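You operate a simulated robot arm through the tools that you are given. There is no shell and no other tool. Be economical: measure what you need, move in short steps, check, and stop when the job is done.

The job below is to be done with a simulated robot arm. You get a single attempt, and the scene is never put back.

Task
Set the speed limiter by the speed sheet, run the tutor wheel up to it, stop and switch off.
Fine: set the limiter before the start; the head runs three seconds or more and peaks at about the sheet's speed; hands stay off the head.

The check looks at the end state, three seconds after you hand in, the way a careful person would. Anything else that was tipped, shoved, dropped, spilled or broken makes it a failure. Flat cloth is picked up by pressing the open fingertips on it (5 to 10 N) and closing them slowly along it; thin cloth reads only 2 to 8 mm in the jaws.

Robot
A 6-joint arm with a two-finger parallel gripper, fixed in place. Base frame: the origin is at the foot of the arm, x ahead of it, y to its left, z up. Units: m, degrees, N and s.
With the tool pointing down near the work surface it reaches from about 0.1 to 0.56 m from the base axis. Its first joint turns from -66.0 to 66.0 degrees. Payload 2.9 kg.
Tool frame: the origin (TCP) lies between the finger pads and is the grasp point; the fingertips stand 0.03 m ahead of it; z points along the fingers, y is the line along which they close. The gripper opens to 0.11 m. The fingers are 0.02 m wide and 0.01 m thick; the gripper's body (0.048 by 0.112 m) begins 0.055 m behind the TCP.
Orientation is told as [roll, pitch, yaw] about the base's x, y, z axes, in that order, counted from this pose: with the fingers straight down and closing along the base's y, the tool's x points along the base's -x, its y along +y and its z along -z.

Tools
- The arm moves only by the tool send_rows. Its argument "deltas" is a list that holds one entry, the list of rows, each a list of 7 numbers: the shift along the tool's x, y, z in m, then the turn, a rotation vector about the tool's x, y, z in degrees, then the closure, from 0 (fully open) to 1 (shut). In form: [[[tx, ty, tz, rx, ry, rz, hand], ...]]. A call has 1 to 20 rows; each row shifts and turns the commanded pose from where the row before left it, along the tool's axes as they then stand. A row lasts 0.2 s, in which the tool goes at most 0.05 m and 8.6 degrees; a call with a longer step from one row to the next is refused whole, and so is a gripper value outside its range. Where a pose cannot be reached the arm comes as near as it can. A force on the tool above 40 N (or 10 N above the force at the start of the call, whichever is more), or a blocked arm, ends the call early, and 0.2 s more pass. The fingers move at their own pace (about 0.108 m/s each) and stop on an object; they squeeze with about 20 N. The grip force told is the motor's: it shows also when the fingers shut on nothing. Time passes only in rows, and 0.2 s behind the last, so rows that do not move let the fingers close. It gives the time, the measured TCP pose, the force on the tool (base axes), the opening and the grip force at its end, in the units of the frame above (readings bear some noise).
- Cameras (640 x 400 px; columns grow to the right, rows downward): "scene" is fixed at [0.0603, 0.423, 1.3676]; the picture's right is [-0.90, -0.43, 0.00], its down [-0.33, 0.68, -0.66] and it looks along [0.28, -0.59, -0.76] (base axes); focal length 309 px, centre (320, 200). "wrist" rides on the gripper at [-0.036, 0, -0.057] in the tool frame; the picture's right is [0.00, -1.00, 0.00], its down [0.97, 0.00, -0.24] and it looks along [0.24, 0.00, 0.97] (tool axes); focal length 218 px, centre (320, 200). There is no depth. A picture from a camera that has moved, and an enlarged one, comes with that camera's place and axes in the base frame and with its lens. The place of the scene camera against the robot may be out by one fixed shift of up to 0.012 m in any direction.
- capture(camera): a new picture of that camera. The clock stands still meanwhile.
- zoom(camera, box): a new picture of the part [left, top, right, bottom] of that camera's present view, enlarged. The clock stands still meanwhile.
- sign_off(): hands the job in; it is judged then, once.

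Work in short steps. Places have to be worked out from the pictures, the camera data and where the tool is seen: move nearer, look again, correct. Check each grasp and each placing, and mend what went wrong. You have 120 turns and 84 pictures in all, those below and enlarged ones among them. Open the gripper and draw the arm clear of the work before you hand the job in, unless the task says otherwise; then end with one line.

The tools are called after "Emit:" by a JSON object that holds its "method" and its "body". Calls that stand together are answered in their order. send_rows: Moves the arm, as the interface text tells. Its arguments: {"type":"object","properties":{"deltas":{"type":"array"}},"required":["deltas"]} The other tools are called the same way: capture (camera) takes a picture; zoom (camera, box) takes an enlarged picture of a part of a camera's view; sign_off () hands the job in.

At the start:

```text
t: 0.0
tool_pos: [0.4611, 0.0023, 0.7777]
tool_rot: [0.1, 0.0, 0.1]
wrist_force: [0.0, 0.0, 0.0]
gripper_width: 0.1102
grasp_force: 0.1
```

scene: 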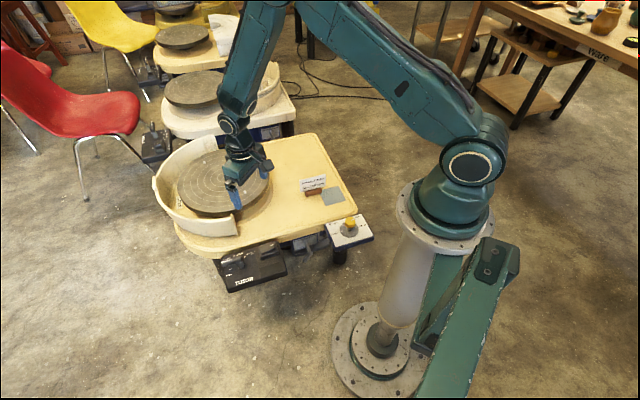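
wrist: 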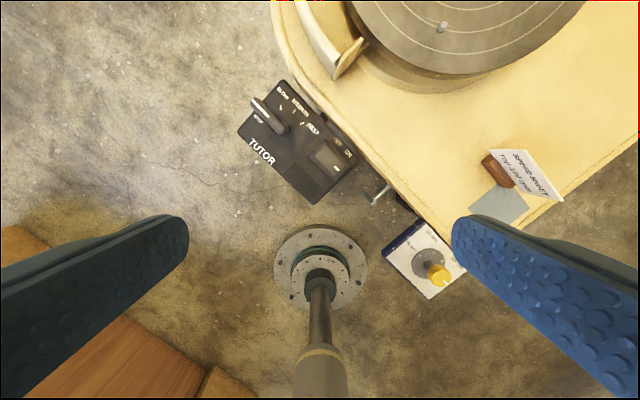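

I start by zooming on the speed sheet, the control box, the knob block and the wheel table.

Emit:
{"method": "zoom", "body": {"camera": "wrist", "box": [230, 70, 390, 210]}}

Emit:
{"method": "zoom", "body": {"camera": "wrist", "box": [460, 130, 580, 230]}}

Emit:
{"method": "zoom", "body": {"camera": "wrist", "box": [350, 170, 490, 310]}}

Emit:
{"method": "zoom", "body": {"camera": "scene", "box": [140, 120, 390, 300]}}

```text
2.86 times, centred on (310, 140) of wrist
camera zoom: at [0.4966, 0.0011, 0.8332], right [0.0, -1.0, 0.0], down [-0.97, 0.0, 0.24], along [-0.24, 0.0, -0.97], focal length 624 px, centre (349, 371)
```

zoom: 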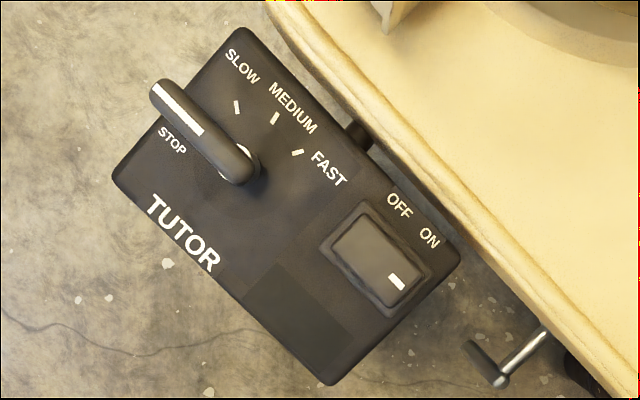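

```text
4.00 times, centred on (520, 180) of wrist
camera zoom: at [0.4966, 0.0011, 0.8332], right [0.0, -1.0, 0.0], down [-0.97, 0.0, 0.24], along [-0.24, 0.0, -0.97], focal length 873 px, centre (-480, 280)
```

zoom: 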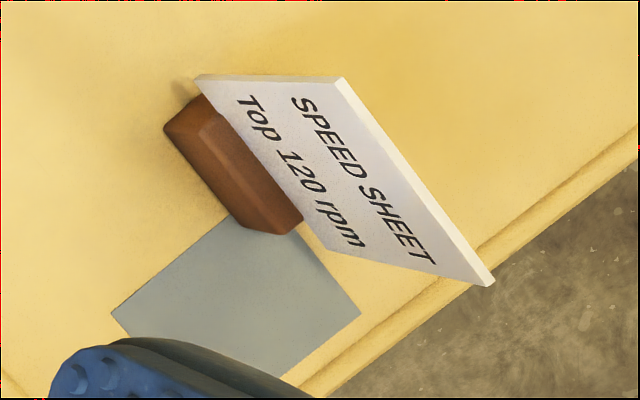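

```text
2.86 times, centred on (420, 240) of wrist
camera zoom: at [0.4966, 0.0011, 0.8332], right [0.0, -1.0, 0.0], down [-0.97, 0.0, 0.24], along [-0.24, 0.0, -0.97], focal length 624 px, centre (34, 86)
```

zoom: 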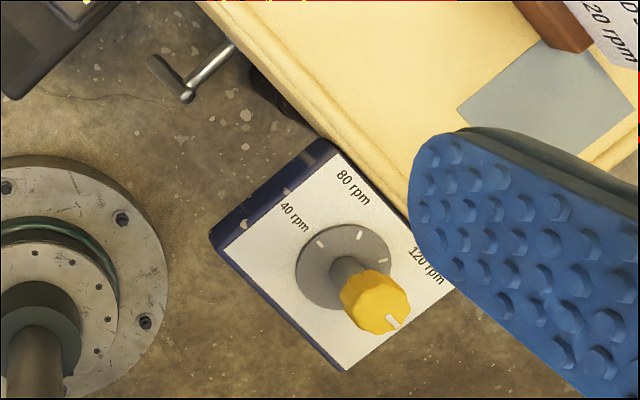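

```text
2.22 times, centred on (265, 210) of scene
camera zoom: at [0.0603, 0.423, 1.3676], right [-0.9, -0.43, 0.0], down [-0.33, 0.68, -0.66], along [0.28, -0.59, -0.76], focal length 686 px, centre (442, 178)
```

zoom: 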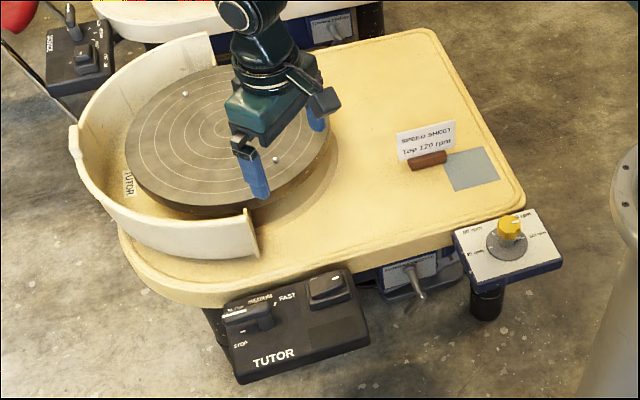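

The sheet says 120 rpm; the yellow limiter knob (about x 0.25, y -0.235, z 0.455) points past the 120 mark. I move above it to look.

Emit:
{"method": "send_rows", "body": {"deltas": [[[0.025, -0.029, 0.0195, 0, 0, 0, 0], [0.025, -0.029, 0.0195, 0, 0, 0, 0], [0.025, -0.029, 0.0195, 0, 0, 0, 0], [0.025, -0.029, 0.0195, 0, 0, 0, 0], [0.025, -0.029, 0.0195, 0, 0, 0, 0], [0.025, -0.029, 0.0195, 0, 0, 0, 0], [0.025, -0.029, 0.0195, 0, 0, 0, 0], [0.025, -0.029, 0.0195, 0, 0, 0, 0], [0, 0, 0, 0, 0, 0, 0]]]}}

Emit:
{"method": "capture", "body": {"camera": "wrist"}}

Emit:
{"method": "zoom", "body": {"camera": "scene", "box": [290, 180, 390, 260]}}

Emit:
{"method": "zoom", "body": {"camera": "scene", "box": [210, 230, 300, 300]}}

```text
t: 2.0
tool_pos: [0.2602, -0.2321, 0.6181]
tool_rot: [0.0, 0.0, 0.0]
wrist_force: [-0.4, 0.7, -0.3]
gripper_width: 0.1101
grasp_force: 0.0
```

```text
77 pictures are left
camera wrist: at [0.296, -0.2331, 0.6753], right [0.0, -1.0, 0.0], down [-0.97, 0.0, 0.24], along [-0.24, 0.0, -0.97], focal length 218 px, centre (320, 200)
```

wrist: 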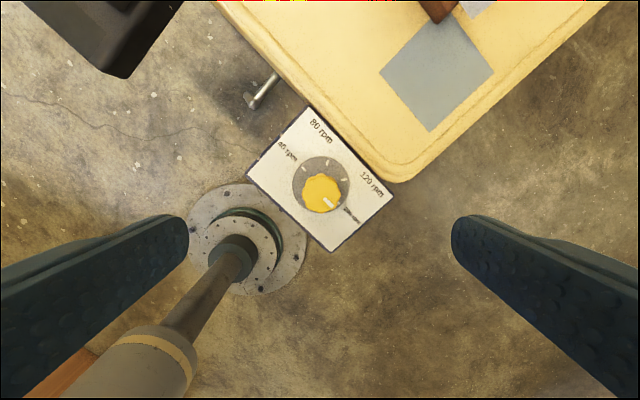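

```text
5.00 times, centred on (340, 220) of scene
camera zoom: at [0.0603, 0.423, 1.3676], right [-0.9, -0.43, 0.0], down [-0.33, 0.68, -0.66], along [0.28, -0.59, -0.76], focal length 1544 px, centre (220, 100)
```

zoom: 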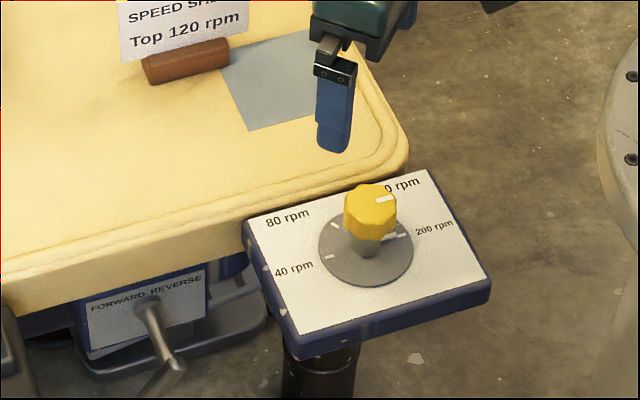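

```text
5.71 times, centred on (255, 265) of scene
camera zoom: at [0.0603, 0.423, 1.3676], right [-0.9, -0.43, 0.0], down [-0.33, 0.68, -0.66], along [0.28, -0.59, -0.76], focal length 1765 px, centre (691, -171)
```

zoom: 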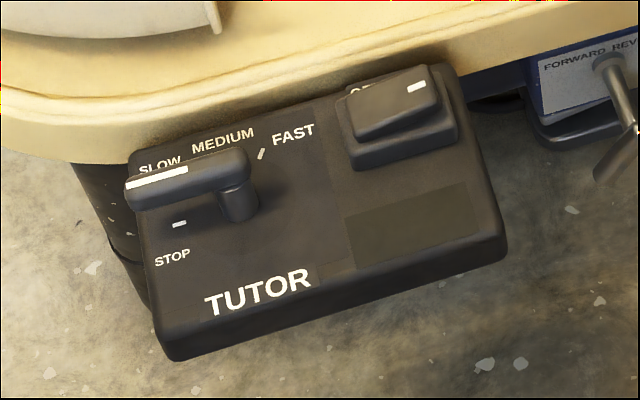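

The dial has 40/80/120/200 marks, and the pointer is at 200. Zooming for the angle to turn.

Emit:
{"method": "zoom", "body": {"camera": "wrist", "box": [240, 100, 400, 260]}}

```text
2.50 times, centred on (320, 180) of wrist
camera zoom: at [0.296, -0.2331, 0.6753], right [0.0, -1.0, 0.0], down [-0.97, 0.0, 0.24], along [-0.24, 0.0, -0.97], focal length 546 px, centre (320, 250)
```

zoom: 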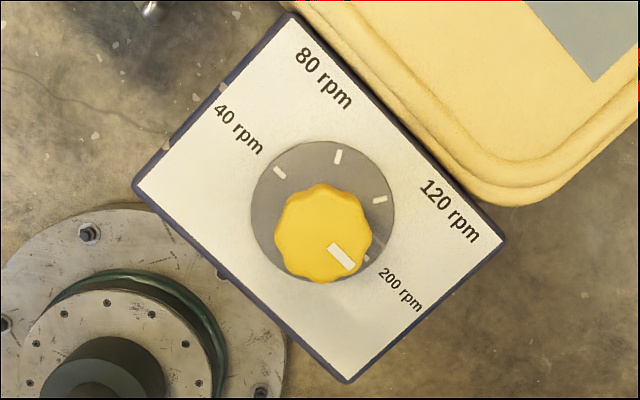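

Knob axis judged at (0.250, -0.2345), top around z 0.46, about 60° counter-clockwise to go to 120. I narrow the fingers and descend around the knob.

Emit:
{"method": "send_rows", "body": {"deltas": [[[0.0105, -0.0024, 0.02, 0, 0, 0, 0.4], [0, 0, 0.04, 0, 0, 0, 0.4], [0, 0, 0.04, 0, 0, 0, 0.4], [0, 0, 0.015, 0, 0, 0, 0.4], [0, 0, 0, 0, 0, 0, 0.4]]]}}

Emit:
{"method": "capture", "body": {"camera": "wrist"}}

Emit:
{"method": "zoom", "body": {"camera": "scene", "box": [300, 170, 400, 250]}}

```text
t: 3.2
tool_pos: [0.2512, -0.2334, 0.5051]
tool_rot: [0.0, 0.1, 0.2]
wrist_force: [-0.7, 0.0, -0.1]
gripper_width: 0.066
grasp_force: 0.0
```

```text
73 pictures are left
camera wrist: at [0.2874, -0.234, 0.561], right [0.0, -1.0, 0.0], down [-0.97, 0.0, 0.24], along [-0.24, 0.0, -0.97], focal length 218 px, centre (320, 200)
```

wrist: 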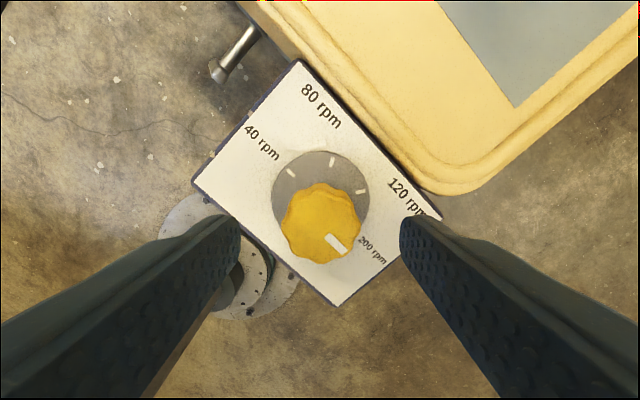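

```text
5.00 times, centred on (350, 210) of scene
camera zoom: at [0.0603, 0.423, 1.3676], right [-0.9, -0.43, 0.0], down [-0.33, 0.68, -0.66], along [0.28, -0.59, -0.76], focal length 1544 px, centre (170, 150)
```

zoom: 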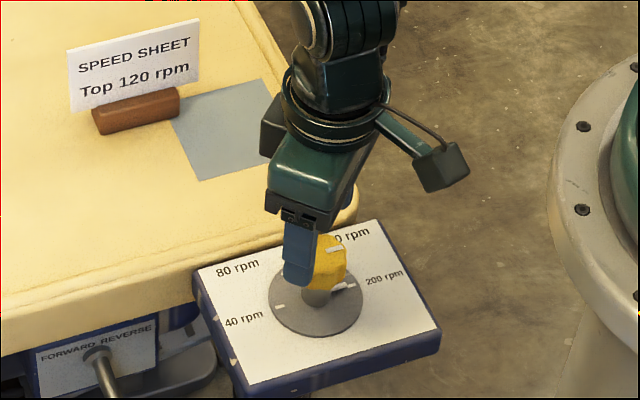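

Fingers straddle the knob well. I descend so the pads sit around the head, then close gently.

Emit:
{"method": "send_rows", "body": {"deltas": [[[0.0015, -0.0012, 0.025, 0, 0, 0, 0.4], [0, 0, 0.022, 0, 0, 0, 0.4], [0, 0, 0, 0, 0, 0, 0.5], [0, 0, 0, 0, 0, 0, 0.6], [0, 0, 0, 0, 0, 0, 0.75], [0, 0, 0, 0, 0, 0, 0.75]]]}}

Emit:
{"method": "capture", "body": {"camera": "wrist"}}

Emit:
{"method": "zoom", "body": {"camera": "scene", "box": [300, 170, 400, 250]}}

```text
t: 4.6
tool_pos: [0.2492, -0.234, 0.4608]
tool_rot: [-0.1, -0.1, 0.0]
wrist_force: [-0.6, -5.1, -10.3]
gripper_width: 0.0383
grasp_force: 45.1
```

```text
71 pictures are left
camera wrist: at [0.2856, -0.2344, 0.5166], right [0.0, -1.0, 0.0], down [-0.97, 0.0, 0.24], along [-0.24, 0.0, -0.97], focal length 218 px, centre (320, 200)
```

wrist: 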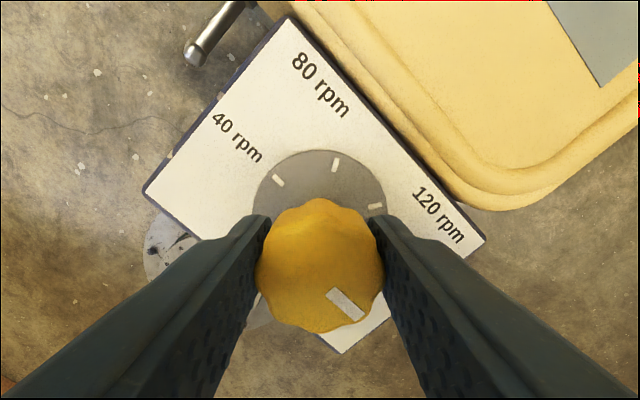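

```text
5.00 times, centred on (350, 210) of scene
camera zoom: at [0.0603, 0.4229, 1.3677], right [-0.9, -0.43, 0.0], down [-0.33, 0.68, -0.66], along [0.28, -0.59, -0.76], focal length 1544 px, centre (170, 150)
```

zoom: 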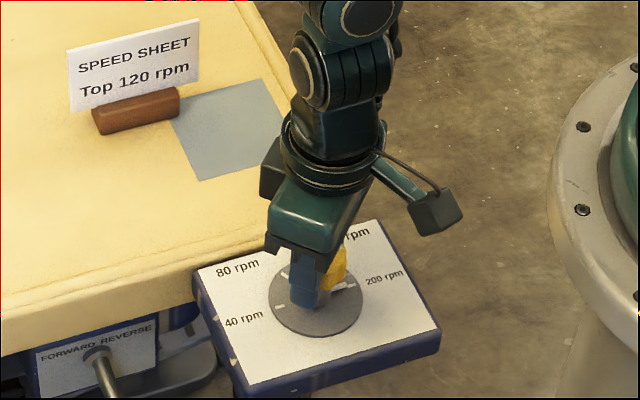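

Gripped at 38 mm. I turn counter-clockwise about 56° and look.

Emit:
{"method": "send_rows", "body": {"deltas": [[[0, 0, 0, 0, 0, -7, 0.75], [0, 0, 0, 0, 0, -7, 0.75], [0, 0, 0, 0, 0, -7, 0.75], [0, 0, 0, 0, 0, -7, 0.75], [0, 0, 0, 0, 0, -7, 0.75], [0, 0, 0, 0, 0, -7, 0.75], [0, 0, 0, 0, 0, -7, 0.75], [0, 0, 0, 0, 0, -7, 0.75]]]}}

Emit:
{"method": "capture", "body": {"camera": "wrist"}}

```text
t: 6.4
tool_pos: [0.2486, -0.2328, 0.4596]
tool_rot: [0.0, -0.1, 56.2]
wrist_force: [1.7, 5.4, 3.9]
gripper_width: 0.0371
grasp_force: 45.2
```

```text
69 pictures are left
camera wrist: at [0.2683, -0.204, 0.5139], right [0.83, -0.56, 0.0], down [-0.54, -0.81, 0.24], along [-0.13, -0.2, -0.97], focal length 218 px, centre (320, 200)
```

wrist: 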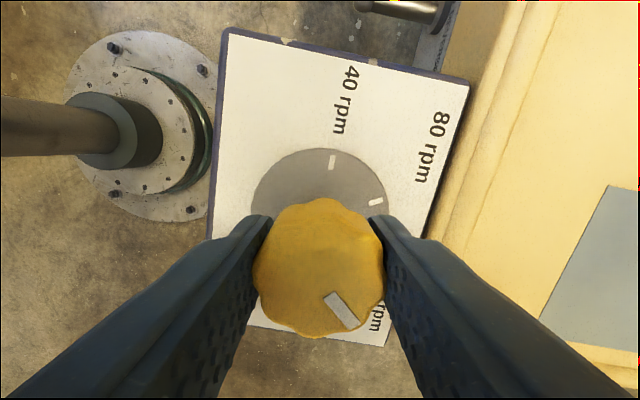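

Knob turned. I release, rise and look squarely from above to check the mark against the 120 tick.

Emit:
{"method": "send_rows", "body": {"deltas": [[[0, 0, 0, 0, 0, 0, 0.55], [0, 0, 0, 0, 0, 0, 0.4], [0, 0, -0.03, 0, 0, 0, 0.4], [0, 0, -0.04, 0, 0, 0, 0.4], [-0.01, 0, -0.04, 0, 0, 0, 0.4], [0, 0, 0, 0, 0, 0, 0.4]]]}}

Emit:
{"method": "zoom", "body": {"camera": "wrist", "box": [240, 120, 400, 280]}}

Emit:
{"method": "zoom", "body": {"camera": "scene", "box": [300, 180, 390, 250]}}

```text
t: 7.8
tool_pos: [0.2517, -0.2257, 0.5703]
tool_rot: [0.0, 0.1, 56.1]
wrist_force: [0.7, -0.2, -0.6]
gripper_width: 0.0662
grasp_force: 0.1
```

```text
2.50 times, centred on (320, 200) of wrist
camera zoom: at [0.2716, -0.196, 0.6263], right [0.83, -0.56, 0.0], down [-0.54, -0.81, 0.24], along [-0.13, -0.2, -0.97], focal length 546 px, centre (320, 200)
```

zoom: 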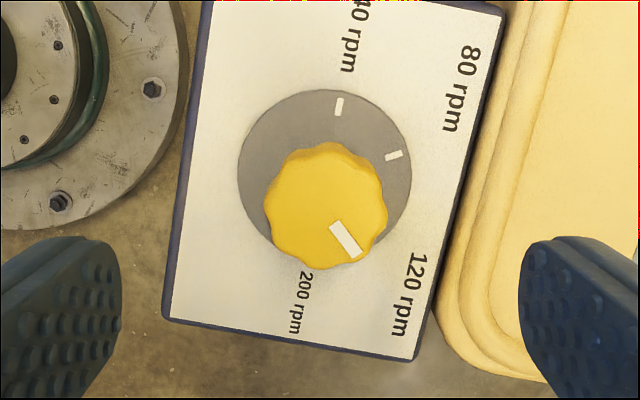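

```text
5.71 times, centred on (345, 215) of scene
camera zoom: at [0.0603, 0.423, 1.3676], right [-0.9, -0.43, 0.0], down [-0.33, 0.68, -0.66], along [0.28, -0.59, -0.76], focal length 1765 px, centre (177, 114)
```

zoom: 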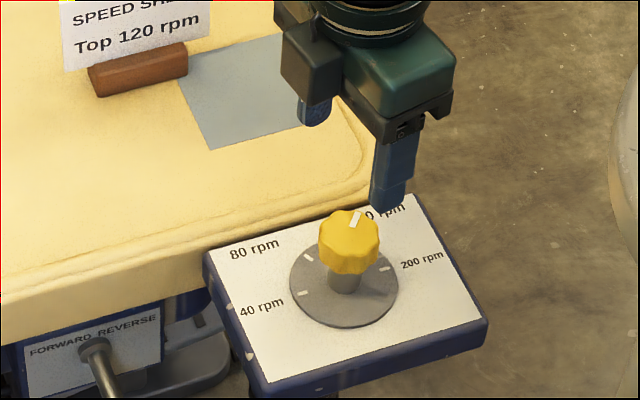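

Pointer looks about 8–10° short of 120. I put the camera straight above the knob to measure without parallax.

Emit:
{"method": "send_rows", "body": {"deltas": [[[0.022, -0.0015, 0, 0, 0, 0, 0.4], [0.022, -0.0015, 0, 0, 0, 0, 0.4], [0, 0, 0, 0, 0, 0, 0.4]]]}}

Emit:
{"method": "zoom", "body": {"camera": "wrist", "box": [250, 75, 390, 215]}}

```text
t: 8.6
tool_pos: [0.229, -0.2649, 0.5693]
tool_rot: [0.0, 0.0, 56.0]
wrist_force: [-0.1, 0.1, -0.6]
gripper_width: 0.0658
grasp_force: 0.1
```

```text
2.86 times, centred on (320, 145) of wrist
camera zoom: at [0.2496, -0.236, 0.6253], right [0.83, -0.56, 0.0], down [-0.54, -0.81, 0.24], along [-0.13, -0.2, -0.97], focal length 624 px, centre (320, 357)
```

zoom: 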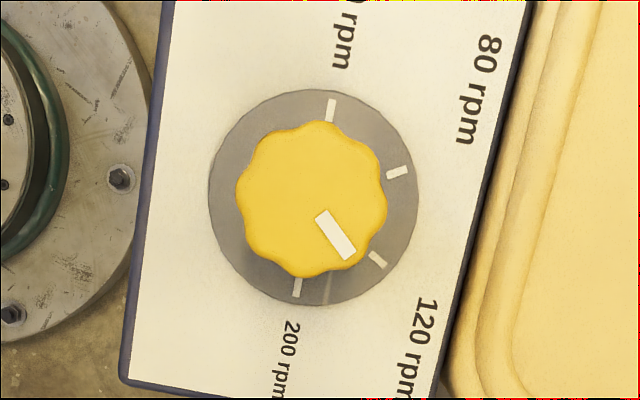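

The top view gives the pointer 11° short of the 120 tick. I go back down, regrip and turn 12° more.

Emit:
{"method": "send_rows", "body": {"deltas": [[[-0.0369, 0.0005, 0, 0, 0, 0, 0.4], [0, 0, 0.04, 0, 0, 0, 0.4], [0, 0, 0.04, 0, 0, 0, 0.4], [0, 0, 0.029, 0, 0, 0, 0.4], [0, 0, 0, 0, 0, 0, 0.5], [0, 0, 0, 0, 0, 0, 0.6], [0, 0, 0, 0, 0, 0, 0.75], [0, 0, 0, 0, 0, 0, 0.75], [0, 0, 0, 0, 0, -6, 0.75], [0, 0, 0, 0, 0, -6, 0.75], [0, 0, 0, 0, 0, 0, 0.75], [0, 0, 0, 0, 0, 0, 0.75]]]}}

Emit:
{"method": "send_rows", "body": {"deltas": [[[0, 0, 0, 0, 0, 0, 0.55], [0, 0, 0, 0, 0, 0, 0.4], [0, 0, -0.03, 0, 0, 0, 0.4], [0, 0, -0.04, 0, 0, 0, 0.4], [0, 0, -0.04, 0, 0, 0, 0.4], [0.036, 0, 0, 0, 0, 0, 0.4], [0, 0, 0, 0, 0, 0, 0.4]]]}}

Emit:
{"method": "zoom", "body": {"camera": "wrist", "box": [250, 75, 390, 215]}}

```text
t: 11.2
tool_pos: [0.2499, -0.2304, 0.4583]
tool_rot: [0.5, -0.3, 68.0]
wrist_force: [-15.2, 11.7, -23.9]
gripper_width: 0.0371
grasp_force: 45.2
```

```text
t: 12.8
tool_pos: [0.2381, -0.2656, 0.5675]
tool_rot: [-0.1, 0.0, 68.1]
wrist_force: [0.2, 0.3, 0.5]
gripper_width: 0.066
grasp_force: 0.1
```

```text
2.86 times, centred on (320, 145) of wrist
camera zoom: at [0.2526, -0.2324, 0.6247], right [0.93, -0.37, 0.0], down [-0.36, -0.9, 0.24], along [-0.09, -0.22, -0.97], focal length 624 px, centre (320, 357)
```

zoom: 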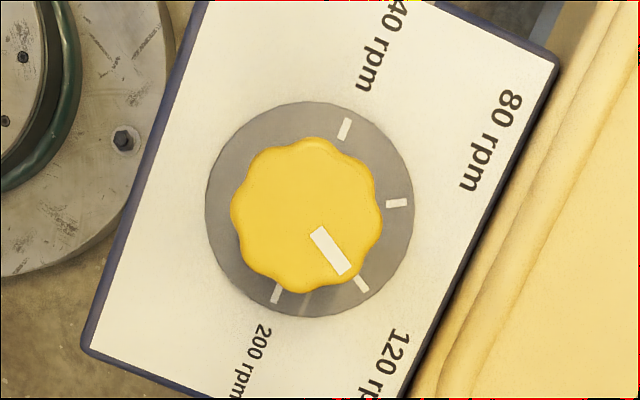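

The pointer now lines up with the 120 tick within about a degree. Next I rise and go over to the TUTOR control box.

Emit:
{"method": "send_rows", "body": {"deltas": [[[0, 0, -0.045, 0, 0, 0, 0.4], [-0.0426, -0.0146, 0, 0, 0, 0, 0.4], [-0.0426, -0.0146, 0, 0, 0, 0, 0.4], [-0.0426, -0.0146, 0, 0, 0, 0, 0.4], [-0.0426, -0.0146, 0, 0, 0, 0, 0.4], [-0.0426, -0.0146, 0, 0, 0, 0, 0.4], [-0.0426, -0.0146, 0, 0, 0, 0, 0.4], [-0.0426, -0.0146, 0, 0, 0, 0, 0.4], [-0.0426, -0.0146, 0, 0, 0, 0, 0.4], [-0.0426, -0.0146, 0, 0, 0, 0, 0.4], [0, 0, 0, 0, 0, 0, 0.4]]]}}

Emit:
{"method": "send_rows", "body": {"deltas": [[[0, 0, 0, 0, 0, 8.08, 0.4], [0, 0, 0, 0, 0, 8.08, 0.4], [0, 0, 0, 0, 0, 8.08, 0.4], [0, 0, 0, 0, 0, 8.08, 0.4], [0, 0, 0, 0, 0, 8.08, 0.4], [0, 0, 0, 0, 0, 8.08, 0.4], [0, 0, 0, 0, 0, 8.08, 0.4], [0, 0, 0, 0, 0, 8.08, 0.4], [0, 0, 0, 0, 0, 8.08, 0.4], [0, 0, 0, 0, 0, 8.08, 0.4], [0, 0, 0, 0, 0, 8.08, 0.4], [0, 0, 0, 0, 0, 8.08, 0.4], [0, 0, 0, 0, 0, 8.08, 0.4], [0, 0, 0, 0, 0, 8.08, 0.4], [0, 0, 0, 0, 0, 0, 0.4]]]}}

Emit:
{"method": "capture", "body": {"camera": "wrist"}}

Emit:
{"method": "capture", "body": {"camera": "scene"}}

```text
t: 15.2
tool_pos: [0.5076, 0.0378, 0.6178]
tool_rot: [0.1, 0.1, 68.0]
wrist_force: [0.7, -0.3, 0.9]
gripper_width: 0.0661
grasp_force: 0.1
```

```text
t: 18.4
tool_pos: [0.5048, 0.0409, 0.6147]
tool_rot: [0.0, 0.1, -45.2]
wrist_force: [0.3, -0.7, -0.2]
gripper_width: 0.0658
grasp_force: 0.0
```

```text
64 pictures are left
camera wrist: at [0.5295, 0.0142, 0.6701], right [-0.71, -0.71, 0.0], down [-0.68, 0.69, 0.24], along [-0.17, 0.17, -0.97], focal length 218 px, centre (320, 200)
```

wrist: 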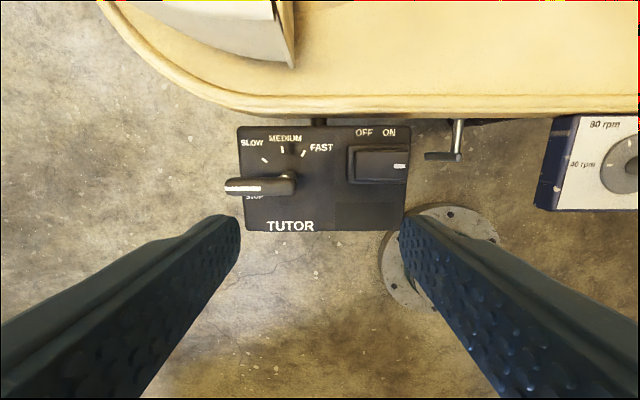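

```text
63 pictures are left
```

scene: 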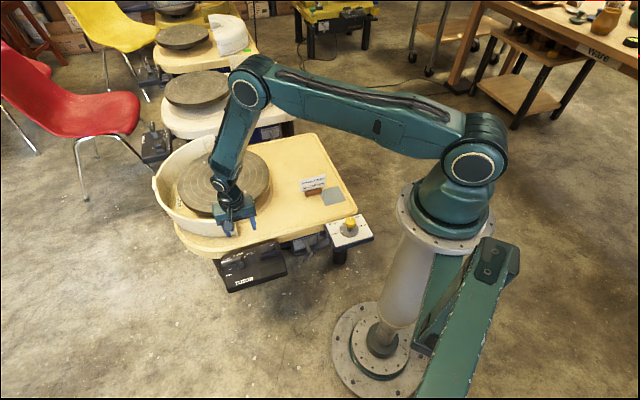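

The view is now square to the control box; I zoom for details of lever and rocker.

Emit:
{"method": "zoom", "body": {"camera": "wrist", "box": [210, 100, 430, 240]}}

Emit:
{"method": "zoom", "body": {"camera": "scene", "box": [205, 180, 305, 300]}}

```text
2.86 times, centred on (320, 170) of wrist
camera zoom: at [0.5295, 0.0142, 0.6701], right [-0.71, -0.71, 0.0], down [-0.68, 0.69, 0.24], along [-0.17, 0.17, -0.97], focal length 624 px, centre (320, 286)
```

zoom: 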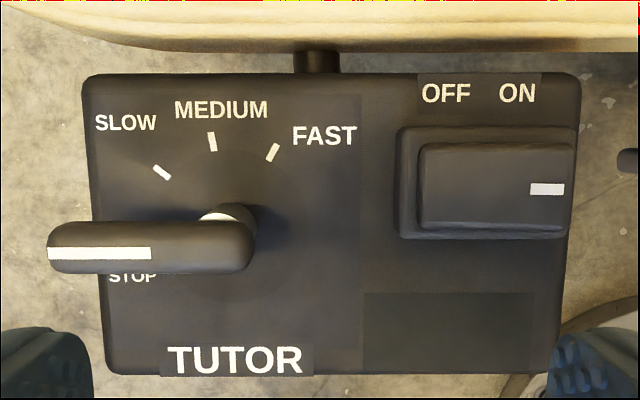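

```text
3.33 times, centred on (255, 240) of scene
camera zoom: at [0.0603, 0.423, 1.3676], right [-0.9, -0.43, 0.0], down [-0.33, 0.68, -0.66], along [0.28, -0.59, -0.76], focal length 1030 px, centre (537, 67)
```

zoom: 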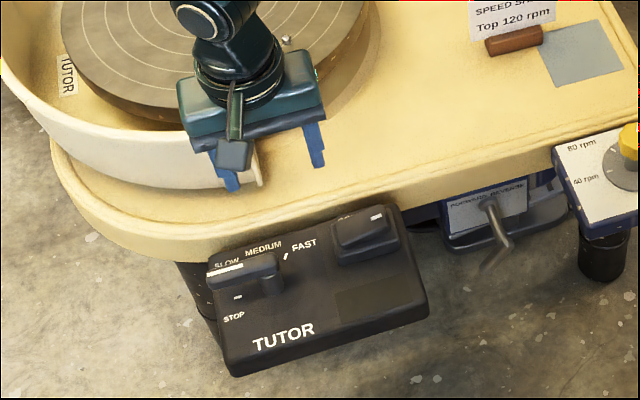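

The rocker's ON end (at about (0.457, -0.030, 0.445)) stands up, so it is off; the lever pivot is about (0.531, 0.065), bar top z≈0.466. I close the fingers and hover above the ON end.

Emit:
{"method": "send_rows", "body": {"deltas": [[[-0.008, -0.042, 0, 0, 0, 0, 1], [-0.0081, -0.0417, 0, 0, 0, 0, 1], [0, 0, 0.045, 0, 0, 0, 1], [0, 0, 0.045, 0, 0, 0, 1], [0, 0, 0.022, 0, 0, 0, 1], [0, 0, 0, 0, 0, 0, 1]]]}}

Emit:
{"method": "zoom", "body": {"camera": "wrist", "box": [160, 60, 480, 260]}}

Emit:
{"method": "zoom", "body": {"camera": "scene", "box": [205, 200, 305, 300]}}

```text
t: 19.8
tool_pos: [0.4576, -0.0303, 0.5031]
tool_rot: [-0.1, 0.0, -45.1]
wrist_force: [-0.4, 0.1, 0.5]
gripper_width: 0.0
grasp_force: 19.9
```

```text
2.00 times, centred on (320, 160) of wrist
camera zoom: at [0.4827, -0.0557, 0.5599], right [-0.71, -0.71, 0.0], down [-0.69, 0.69, 0.24], along [-0.17, 0.17, -0.97], focal length 436 px, centre (320, 280)
```

zoom: 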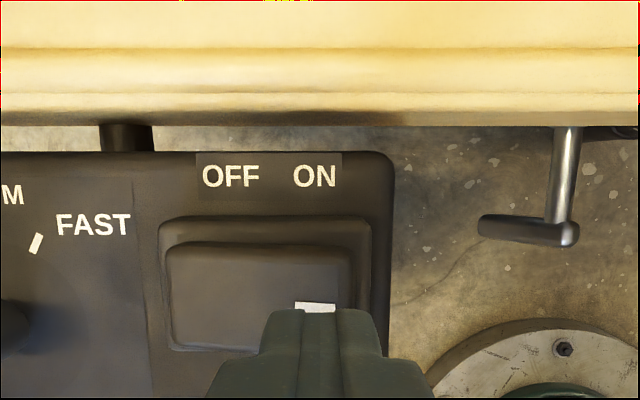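

```text
4.00 times, centred on (255, 250) of scene
camera zoom: at [0.0603, 0.423, 1.3676], right [-0.9, -0.43, 0.0], down [-0.33, 0.68, -0.66], along [0.28, -0.59, -0.76], focal length 1236 px, centre (580, 0)
```

zoom: 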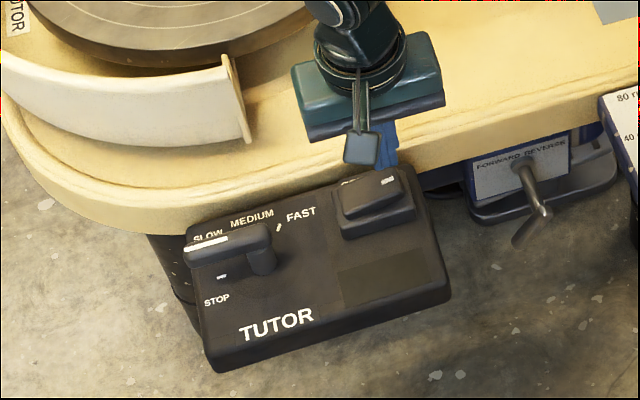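

The fingertips are over the ON mark. I press down in small steps.

Emit:
{"method": "send_rows", "body": {"deltas": [[[0, 0, 0.018, 0, 0, 0, 1], [0, 0, 0.004, 0, 0, 0, 1], [0, 0, 0.004, 0, 0, 0, 1], [0, 0, 0.003, 0, 0, 0, 1]]]}}

Emit:
{"method": "zoom", "body": {"camera": "scene", "box": [235, 210, 305, 280]}}

```text
t: 20.8
tool_pos: [0.4574, -0.0299, 0.4747]
tool_rot: [-0.1, 0.0, -45.1]
wrist_force: [-0.6, -0.9, 1.4]
gripper_width: 0.0002
grasp_force: 20.0
```

```text
5.71 times, centred on (270, 245) of scene
camera zoom: at [0.0602, 0.423, 1.3676], right [-0.9, -0.43, 0.0], down [-0.33, 0.68, -0.66], along [0.28, -0.59, -0.76], focal length 1765 px, centre (606, -57)
```

zoom: 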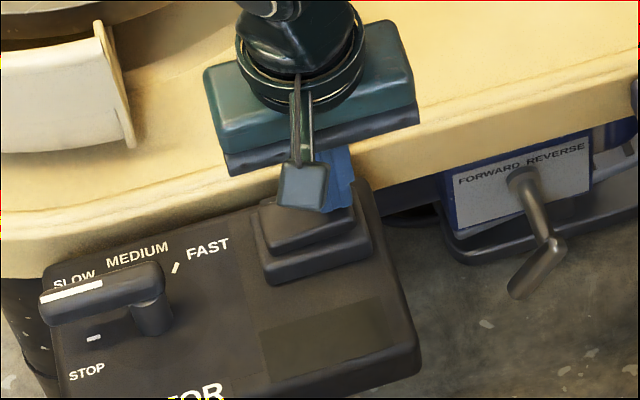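

No contact yet (tips at 0.445). I continue pressing in 3 mm steps.

Emit:
{"method": "send_rows", "body": {"deltas": [[[0, 0, 0.003, 0, 0, 0, 1], [0, 0, 0.003, 0, 0, 0, 1], [0, 0, 0.002, 0, 0, 0, 1]]]}}

```text
t: 21.5
tool_pos: [0.4566, -0.031, 0.4721]
tool_rot: [-0.1, 0.2, -45.1]
wrist_force: [-6.4, 0.2, 12.8]
gripper_width: 0.0
grasp_force: 20.7
stopped in row 3: the force on the tool passed its limit (the readings are from after the stop); the commanded pose is now the measured one
```

Contact was made; I check whether the rocker flipped.

Emit:
{"method": "zoom", "body": {"camera": "scene", "box": [235, 210, 305, 280]}}

Emit:
{"method": "send_rows", "body": {"deltas": [[[0, 0, -0.02, 0, 0, 0, 1], [-0.01, 0, -0.04, 0, 0, 0, 1], [0, 0, 0, 0, 0, 0, 1]]]}}

Emit:
{"method": "zoom", "body": {"camera": "wrist", "box": [160, 60, 480, 260]}}

Emit:
{"method": "zoom", "body": {"camera": "scene", "box": [210, 210, 310, 290]}}

```text
5.71 times, centred on (270, 245) of scene
camera zoom: at [0.06, 0.423, 1.3676], right [-0.9, -0.43, 0.0], down [-0.33, 0.68, -0.66], along [0.28, -0.59, -0.75], focal length 1765 px, centre (606, -57)
```

zoom: 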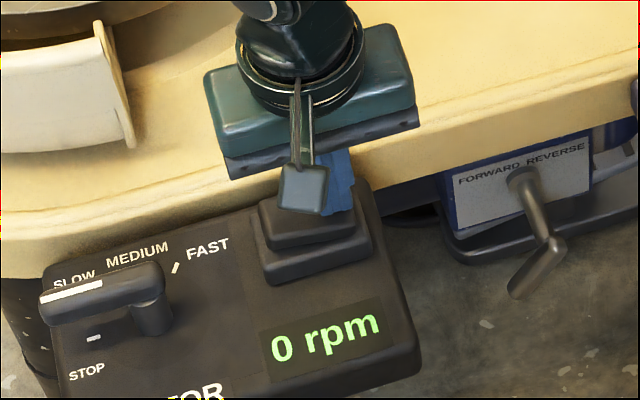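

```text
t: 22.3
tool_pos: [0.4652, -0.0378, 0.5284]
tool_rot: [0.0, 0.1, -45.0]
wrist_force: [0.2, -0.2, -0.8]
gripper_width: 0.0001
grasp_force: 20.2
```

```text
2.00 times, centred on (320, 160) of wrist
camera zoom: at [0.4898, -0.064, 0.5841], right [-0.71, -0.71, 0.0], down [-0.69, 0.69, 0.24], along [-0.17, 0.17, -0.97], focal length 436 px, centre (320, 280)
```

zoom: 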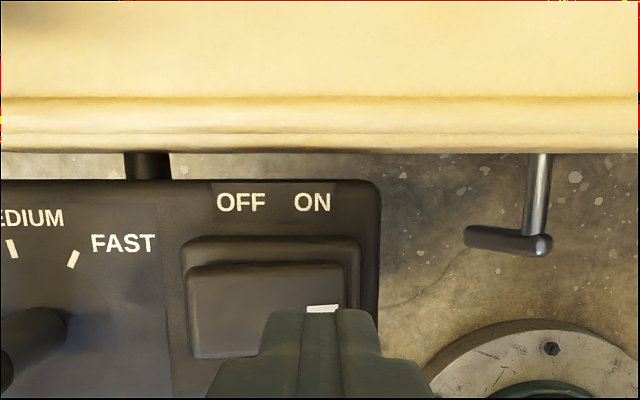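

```text
5.00 times, centred on (260, 250) of scene
camera zoom: at [0.0603, 0.423, 1.3676], right [-0.9, -0.43, 0.0], down [-0.33, 0.68, -0.66], along [0.28, -0.59, -0.76], focal length 1544 px, centre (620, -50)
```

zoom: 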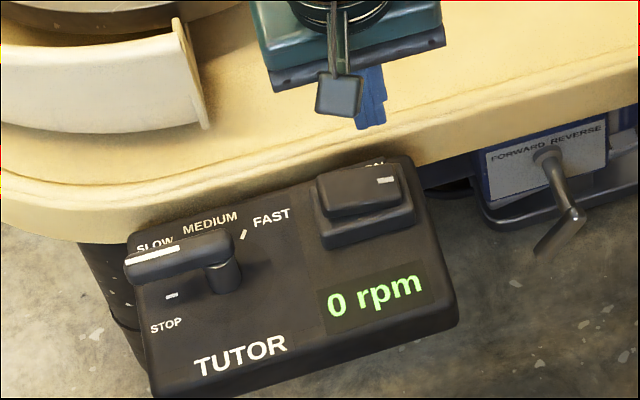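

The display lit with "0 rpm": power is on. I move over the lever and turn the tool so that the fingers straddle the bar.

Emit:
{"method": "send_rows", "body": {"deltas": [[[0, 0, -0.015, 0, 0, 0, 1], [0.00715, 0.0368, 0, 0, 0, 0, 1], [0.00715, 0.0368, 0, 0, 0, 0, 1], [0.00715, 0.0368, 0, 0, 0, 0, 1], [0.00715, 0.0368, 0, 0, 0, 0, 1], [0, 0, 0, 0, 0, -7.92, 0.66], [0, 0, 0, 0, 0, -7.92, 0.66], [0, 0, 0, 0, 0, -7.92, 0.66], [0, 0, 0, 0, 0, -7.92, 0.66], [0, 0, 0, 0, 0, -7.92, 0.66], [0, 0, 0, 0, 0, -7.92, 0.66], [0, 0, 0, 0, 0, -7.92, 0.66], [0, 0, 0, 0, 0, -7.92, 0.66], [0, 0, 0, 0, 0, -7.92, 0.66], [0, 0, 0, 0, 0, -7.92, 0.66], [0, 0, 0, 0, 0, -7.92, 0.66], [0, 0, 0, 0, 0, -7.92, 0.66], [0, 0, 0, 0, 0, 0, 0.66]]]}}

Emit:
{"method": "capture", "body": {"camera": "wrist"}}

Emit:
{"method": "zoom", "body": {"camera": "scene", "box": [190, 190, 310, 290]}}

```text
t: 26.1
tool_pos: [0.5479, 0.0872, 0.5463]
tool_rot: [0.1, 0.1, 50.1]
wrist_force: [0.2, -0.3, 1.2]
gripper_width: 0.0374
grasp_force: 0.2
```

```text
54 pictures are left
camera wrist: at [0.5712, 0.1146, 0.6022], right [0.77, -0.64, 0.0], down [-0.62, -0.74, 0.24], along [-0.16, -0.18, -0.97], focal length 218 px, centre (320, 200)
```

wrist: 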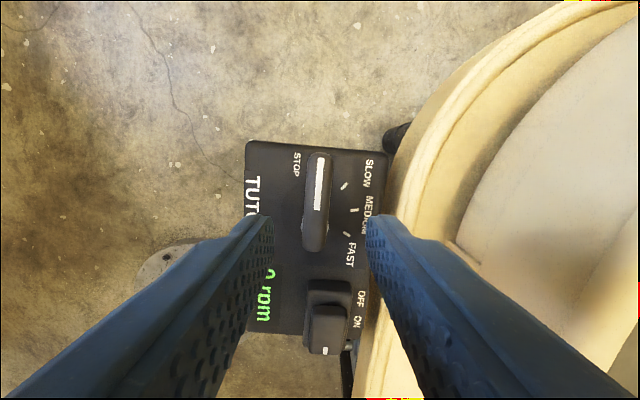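

```text
4.00 times, centred on (250, 240) of scene
camera zoom: at [0.0603, 0.423, 1.3676], right [-0.9, -0.43, 0.0], down [-0.33, 0.68, -0.66], along [0.28, -0.59, -0.76], focal length 1236 px, centre (600, 40)
```

zoom: 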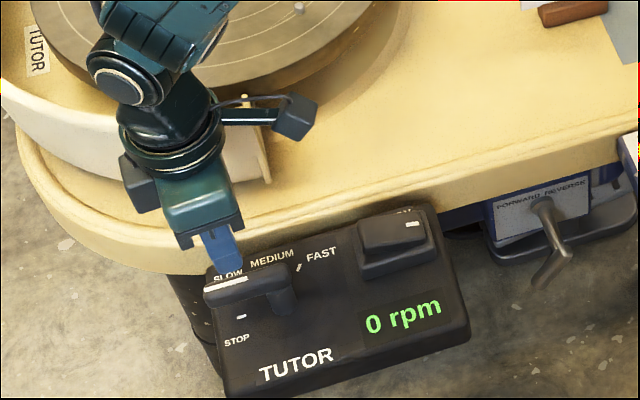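

Fingers straddle the bar. I descend so the tips reach beside the bar and narrow the gap, without moving the lever yet.

Emit:
{"method": "send_rows", "body": {"deltas": [[[0, 0.001, 0.035, 0, 0, 2, 0.66], [0, 0, 0.03, 0, 0, 0, 0.66], [0, 0, 0.009, 0, 0, 0, 0.7], [0, 0, 0, 0, 0, 0, 0.76], [0, 0, 0, 0, 0, 0, 0.76]]]}}

Emit:
{"method": "capture", "body": {"camera": "wrist"}}

Emit:
{"method": "zoom", "body": {"camera": "scene", "box": [200, 220, 300, 300]}}

```text
t: 27.3
tool_pos: [0.5478, 0.0874, 0.475]
tool_rot: [0.1, 0.1, 48.0]
wrist_force: [-0.7, -0.3, -0.2]
gripper_width: 0.0264
grasp_force: 0.1
```

```text
52 pictures are left
camera wrist: at [0.5717, 0.1136, 0.53], right [0.74, -0.67, 0.0], down [-0.65, -0.72, 0.24], along [-0.16, -0.18, -0.97], focal length 218 px, centre (320, 200)
```

wrist: 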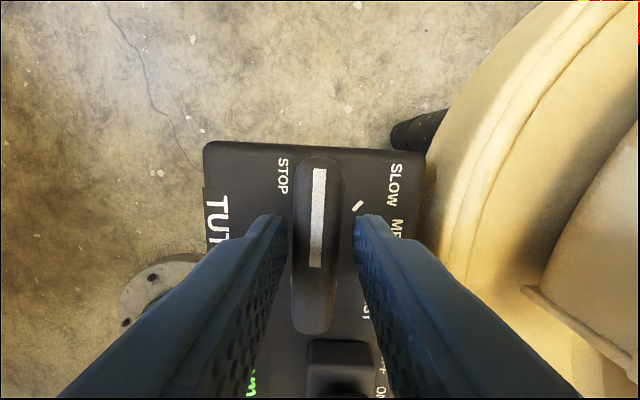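

```text
5.00 times, centred on (250, 260) of scene
camera zoom: at [0.0603, 0.423, 1.3676], right [-0.9, -0.43, 0.0], down [-0.33, 0.68, -0.66], along [0.28, -0.59, -0.76], focal length 1544 px, centre (670, -100)
```

zoom: 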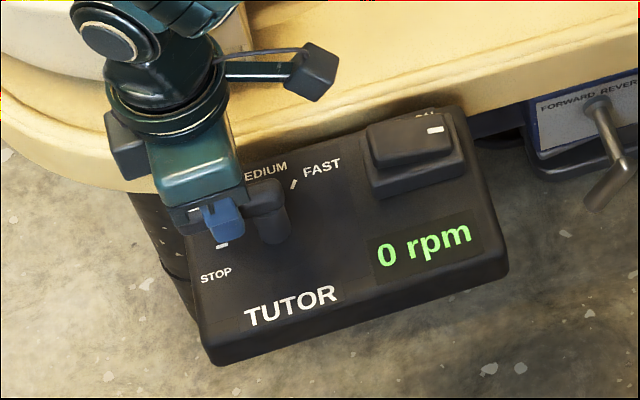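

Fingers are beside the bar and clear of the box. I swing about the pivot by 40° and check.

Emit:
{"method": "send_rows", "body": {"deltas": [[[0.00025, -0.0036, 0, 0, 0, 8, 0.76], [0.00025, -0.0036, 0, 0, 0, 8, 0.76], [0.00025, -0.0036, 0, 0, 0, 8, 0.76], [0.00025, -0.0036, 0, 0, 0, 8, 0.76], [0.00025, -0.0036, 0, 0, 0, 8, 0.76]]]}}

Emit:
{"method": "capture", "body": {"camera": "wrist"}}

Emit:
{"method": "zoom", "body": {"camera": "scene", "box": [190, 190, 310, 290]}}

```text
t: 28.5
tool_pos: [0.5568, 0.0704, 0.4719]
tool_rot: [-0.1, 0.1, 7.9]
wrist_force: [-0.3, 0.9, -0.7]
gripper_width: 0.0266
grasp_force: 0.1
```

```text
50 pictures are left
camera wrist: at [0.592, 0.0755, 0.5276], right [0.14, -0.99, 0.0], down [-0.96, -0.13, 0.24], along [-0.24, -0.03, -0.97], focal length 218 px, centre (320, 200)
```

wrist: 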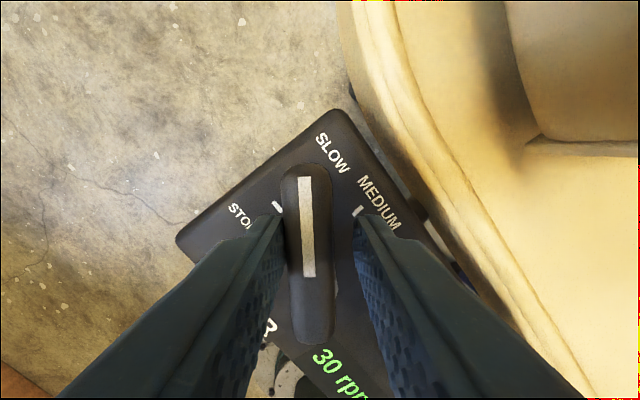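

```text
4.00 times, centred on (250, 240) of scene
camera zoom: at [0.0603, 0.423, 1.3676], right [-0.9, -0.43, 0.0], down [-0.33, 0.68, -0.66], along [0.28, -0.59, -0.76], focal length 1236 px, centre (600, 40)
```

zoom: 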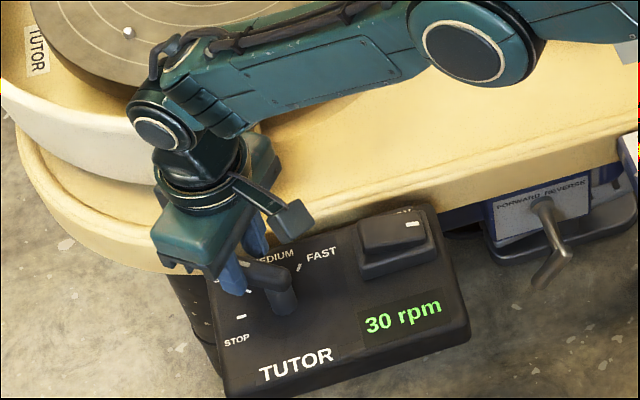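

The wheel reads 30 rpm and the lever follows. I swing another 40°.

Emit:
{"method": "send_rows", "body": {"deltas": [[[0.00025, -0.0036, -0.0005, 0, 0, 8, 0.76], [0.00025, -0.0036, -0.0005, 0, 0, 8, 0.76], [0.00025, -0.0036, -0.0005, 0, 0, 8, 0.76], [0.00025, -0.0036, 0, 0, 0, 8, 0.76], [0.00025, -0.0036, 0, 0, 0, 8, 0.76]]]}}

Emit:
{"method": "capture", "body": {"camera": "wrist"}}

Emit:
{"method": "zoom", "body": {"camera": "scene", "box": [150, 120, 310, 290]}}

```text
t: 29.7
tool_pos: [0.5521, 0.055, 0.4716]
tool_rot: [-0.2, 0.1, -32.3]
wrist_force: [0.1, 1.6, 0.3]
gripper_width: 0.0268
grasp_force: 0.5
```

```text
48 pictures are left
camera wrist: at [0.5823, 0.0353, 0.528], right [-0.53, -0.85, 0.0], down [-0.82, 0.52, 0.24], along [-0.21, 0.13, -0.97], focal length 218 px, centre (320, 200)
```

wrist: 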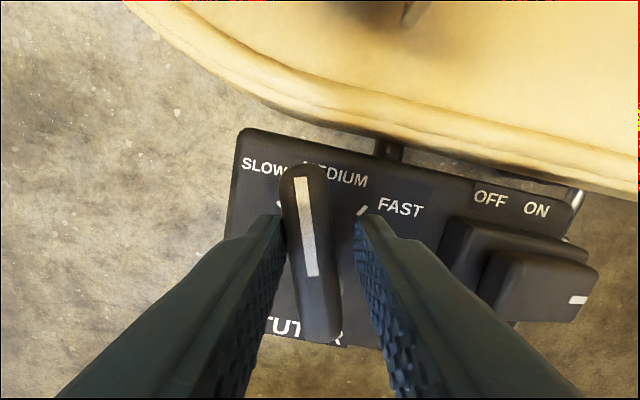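

```text
2.35 times, centred on (230, 205) of scene
camera zoom: at [0.0603, 0.423, 1.3676], right [-0.9, -0.43, 0.0], down [-0.33, 0.68, -0.66], along [0.28, -0.59, -0.76], focal length 727 px, centre (532, 188)
```

zoom: 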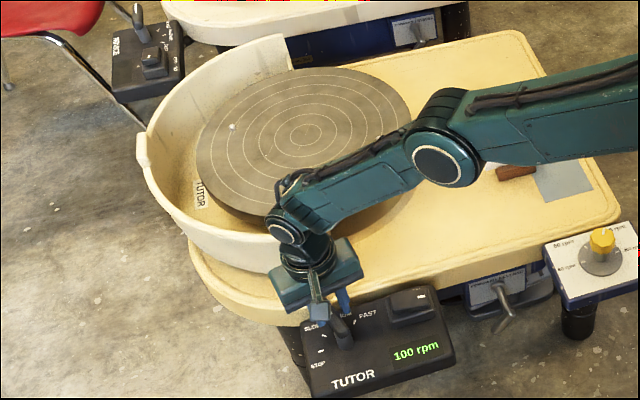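

100 rpm now. I continue towards FAST, expecting the limiter to cap at 120.

Emit:
{"method": "send_rows", "body": {"deltas": [[[0.00025, -0.0036, 0, 0, 0, 8, 0.76], [0.00025, -0.0036, 0, 0, 0, 8, 0.76], [0.00025, -0.0036, 0, 0, 0, 8, 0.76], [0.00025, -0.0036, 0, 0, 0, 8, 0.76]]]}}

Emit:
{"method": "zoom", "body": {"camera": "scene", "box": [190, 210, 310, 300]}}

Emit:
{"method": "capture", "body": {"camera": "wrist"}}

```text
t: 30.7
tool_pos: [0.5441, 0.0522, 0.4725]
tool_rot: [0.5, 0.4, -63.2]
wrist_force: [14.0, 37.3, -6.3]
gripper_width: 0.0405
grasp_force: 14.3
```

```text
4.44 times, centred on (250, 255) of scene
camera zoom: at [0.0605, 0.4235, 1.3675], right [-0.9, -0.43, 0.0], down [-0.33, 0.68, -0.66], along [0.28, -0.59, -0.75], focal length 1373 px, centre (631, -44)
```

zoom: 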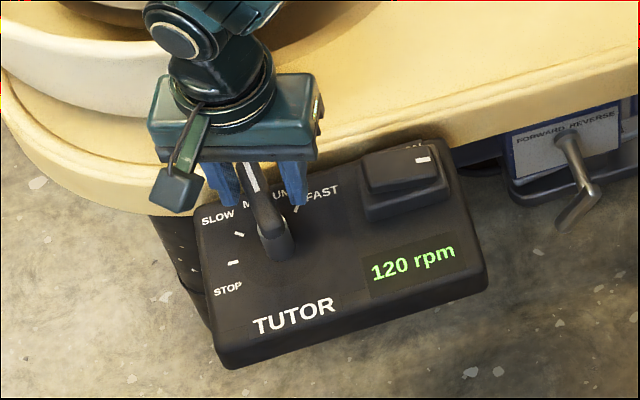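

```text
45 pictures are left
camera wrist: at [0.5601, 0.0189, 0.5285], right [-0.89, -0.45, -0.01], down [-0.44, 0.86, 0.25], along [-0.1, 0.22, -0.97], focal length 218 px, centre (320, 200)
```

wrist: 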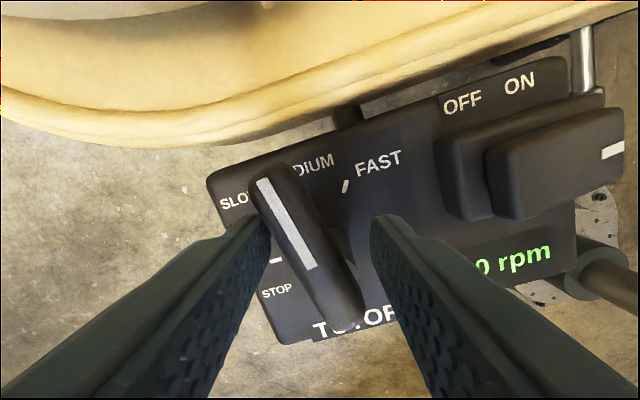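

120 rpm reached; the limiter stops the lever and force has built up (37 N). I back off 14° with the jaws wider so the lever stays put, and let it run.

Emit:
{"method": "send_rows", "body": {"deltas": [[[0.0002, 0.0032, 0, 0, 0, -7, 0.64], [0.0002, 0.0032, 0, 0, 0, -7, 0.64], [0, 0, 0, 0, 0, 0, 0.64], [0, 0, 0, 0, 0, 0, 0.64], [0, 0, 0, 0, 0, 0, 0.64]]]}}

Emit:
{"method": "zoom", "body": {"camera": "scene", "box": [190, 210, 310, 300]}}

Emit:
{"method": "capture", "body": {"camera": "wrist"}}

```text
t: 31.9
tool_pos: [0.5478, 0.0473, 0.4718]
tool_rot: [-0.1, 0.2, -50.1]
wrist_force: [0.4, 0.2, -0.9]
gripper_width: 0.0396
grasp_force: 0.0
```

```text
4.44 times, centred on (250, 255) of scene
camera zoom: at [0.0603, 0.423, 1.3676], right [-0.9, -0.43, 0.0], down [-0.33, 0.68, -0.66], along [0.28, -0.59, -0.76], focal length 1373 px, centre (631, -44)
```

zoom: 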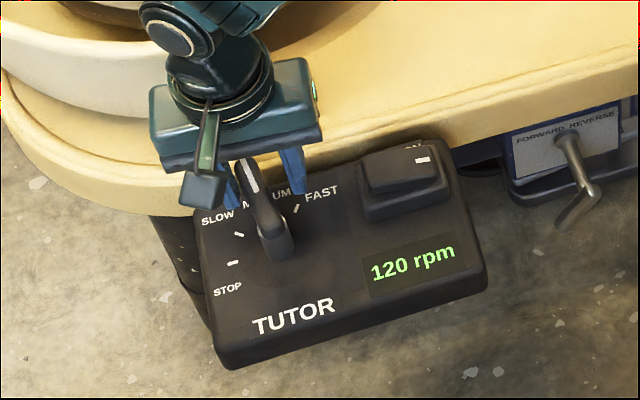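

```text
43 pictures are left
camera wrist: at [0.5701, 0.0205, 0.5273], right [-0.77, -0.64, 0.0], down [-0.62, 0.74, 0.24], along [-0.16, 0.18, -0.97], focal length 218 px, centre (320, 200)
```

wrist: 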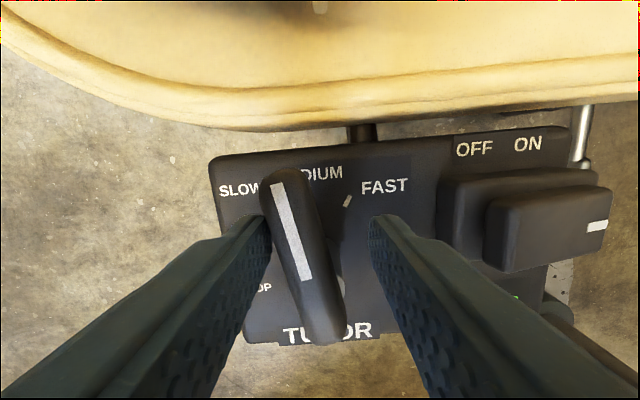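

Force is zero and the display holds 120 rpm. I let it run for 4 s more.

Emit:
{"method": "send_rows", "body": {"deltas": [[[0, 0, 0, 0, 0, 0, 0.64], [0, 0, 0, 0, 0, 0, 0.64], [0, 0, 0, 0, 0, 0, 0.64], [0, 0, 0, 0, 0, 0, 0.64], [0, 0, 0, 0, 0, 0, 0.64], [0, 0, 0, 0, 0, 0, 0.64], [0, 0, 0, 0, 0, 0, 0.64], [0, 0, 0, 0, 0, 0, 0.64], [0, 0, 0, 0, 0, 0, 0.64], [0, 0, 0, 0, 0, 0, 0.64], [0, 0, 0, 0, 0, 0, 0.64], [0, 0, 0, 0, 0, 0, 0.64], [0, 0, 0, 0, 0, 0, 0.64], [0, 0, 0, 0, 0, 0, 0.64], [0, 0, 0, 0, 0, 0, 0.64], [0, 0, 0, 0, 0, 0, 0.64], [0, 0, 0, 0, 0, 0, 0.64], [0, 0, 0, 0, 0, 0, 0.64], [0, 0, 0, 0, 0, 0, 0.64], [0, 0, 0, 0, 0, 0, 0.64]]]}}

Emit:
{"method": "zoom", "body": {"camera": "scene", "box": [150, 120, 310, 290]}}

```text
t: 36.1
tool_pos: [0.5474, 0.0498, 0.4722]
tool_rot: [-0.1, 0.1, -50.1]
wrist_force: [-0.3, 0.2, 0.7]
gripper_width: 0.0396
grasp_force: 0.0
```

```text
2.35 times, centred on (230, 205) of scene
camera zoom: at [0.0603, 0.423, 1.3676], right [-0.9, -0.43, 0.0], down [-0.33, 0.68, -0.66], along [0.28, -0.59, -0.76], focal length 727 px, centre (532, 188)
```

zoom: 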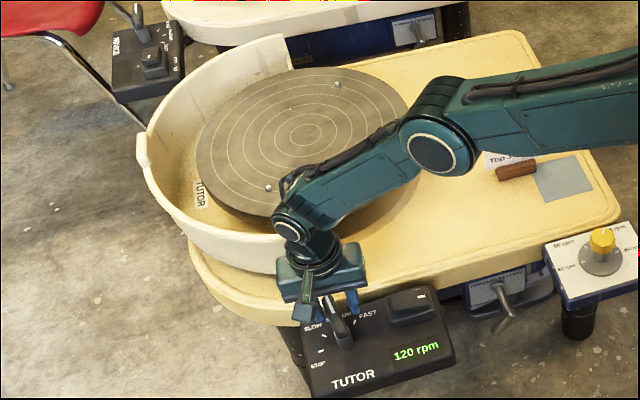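

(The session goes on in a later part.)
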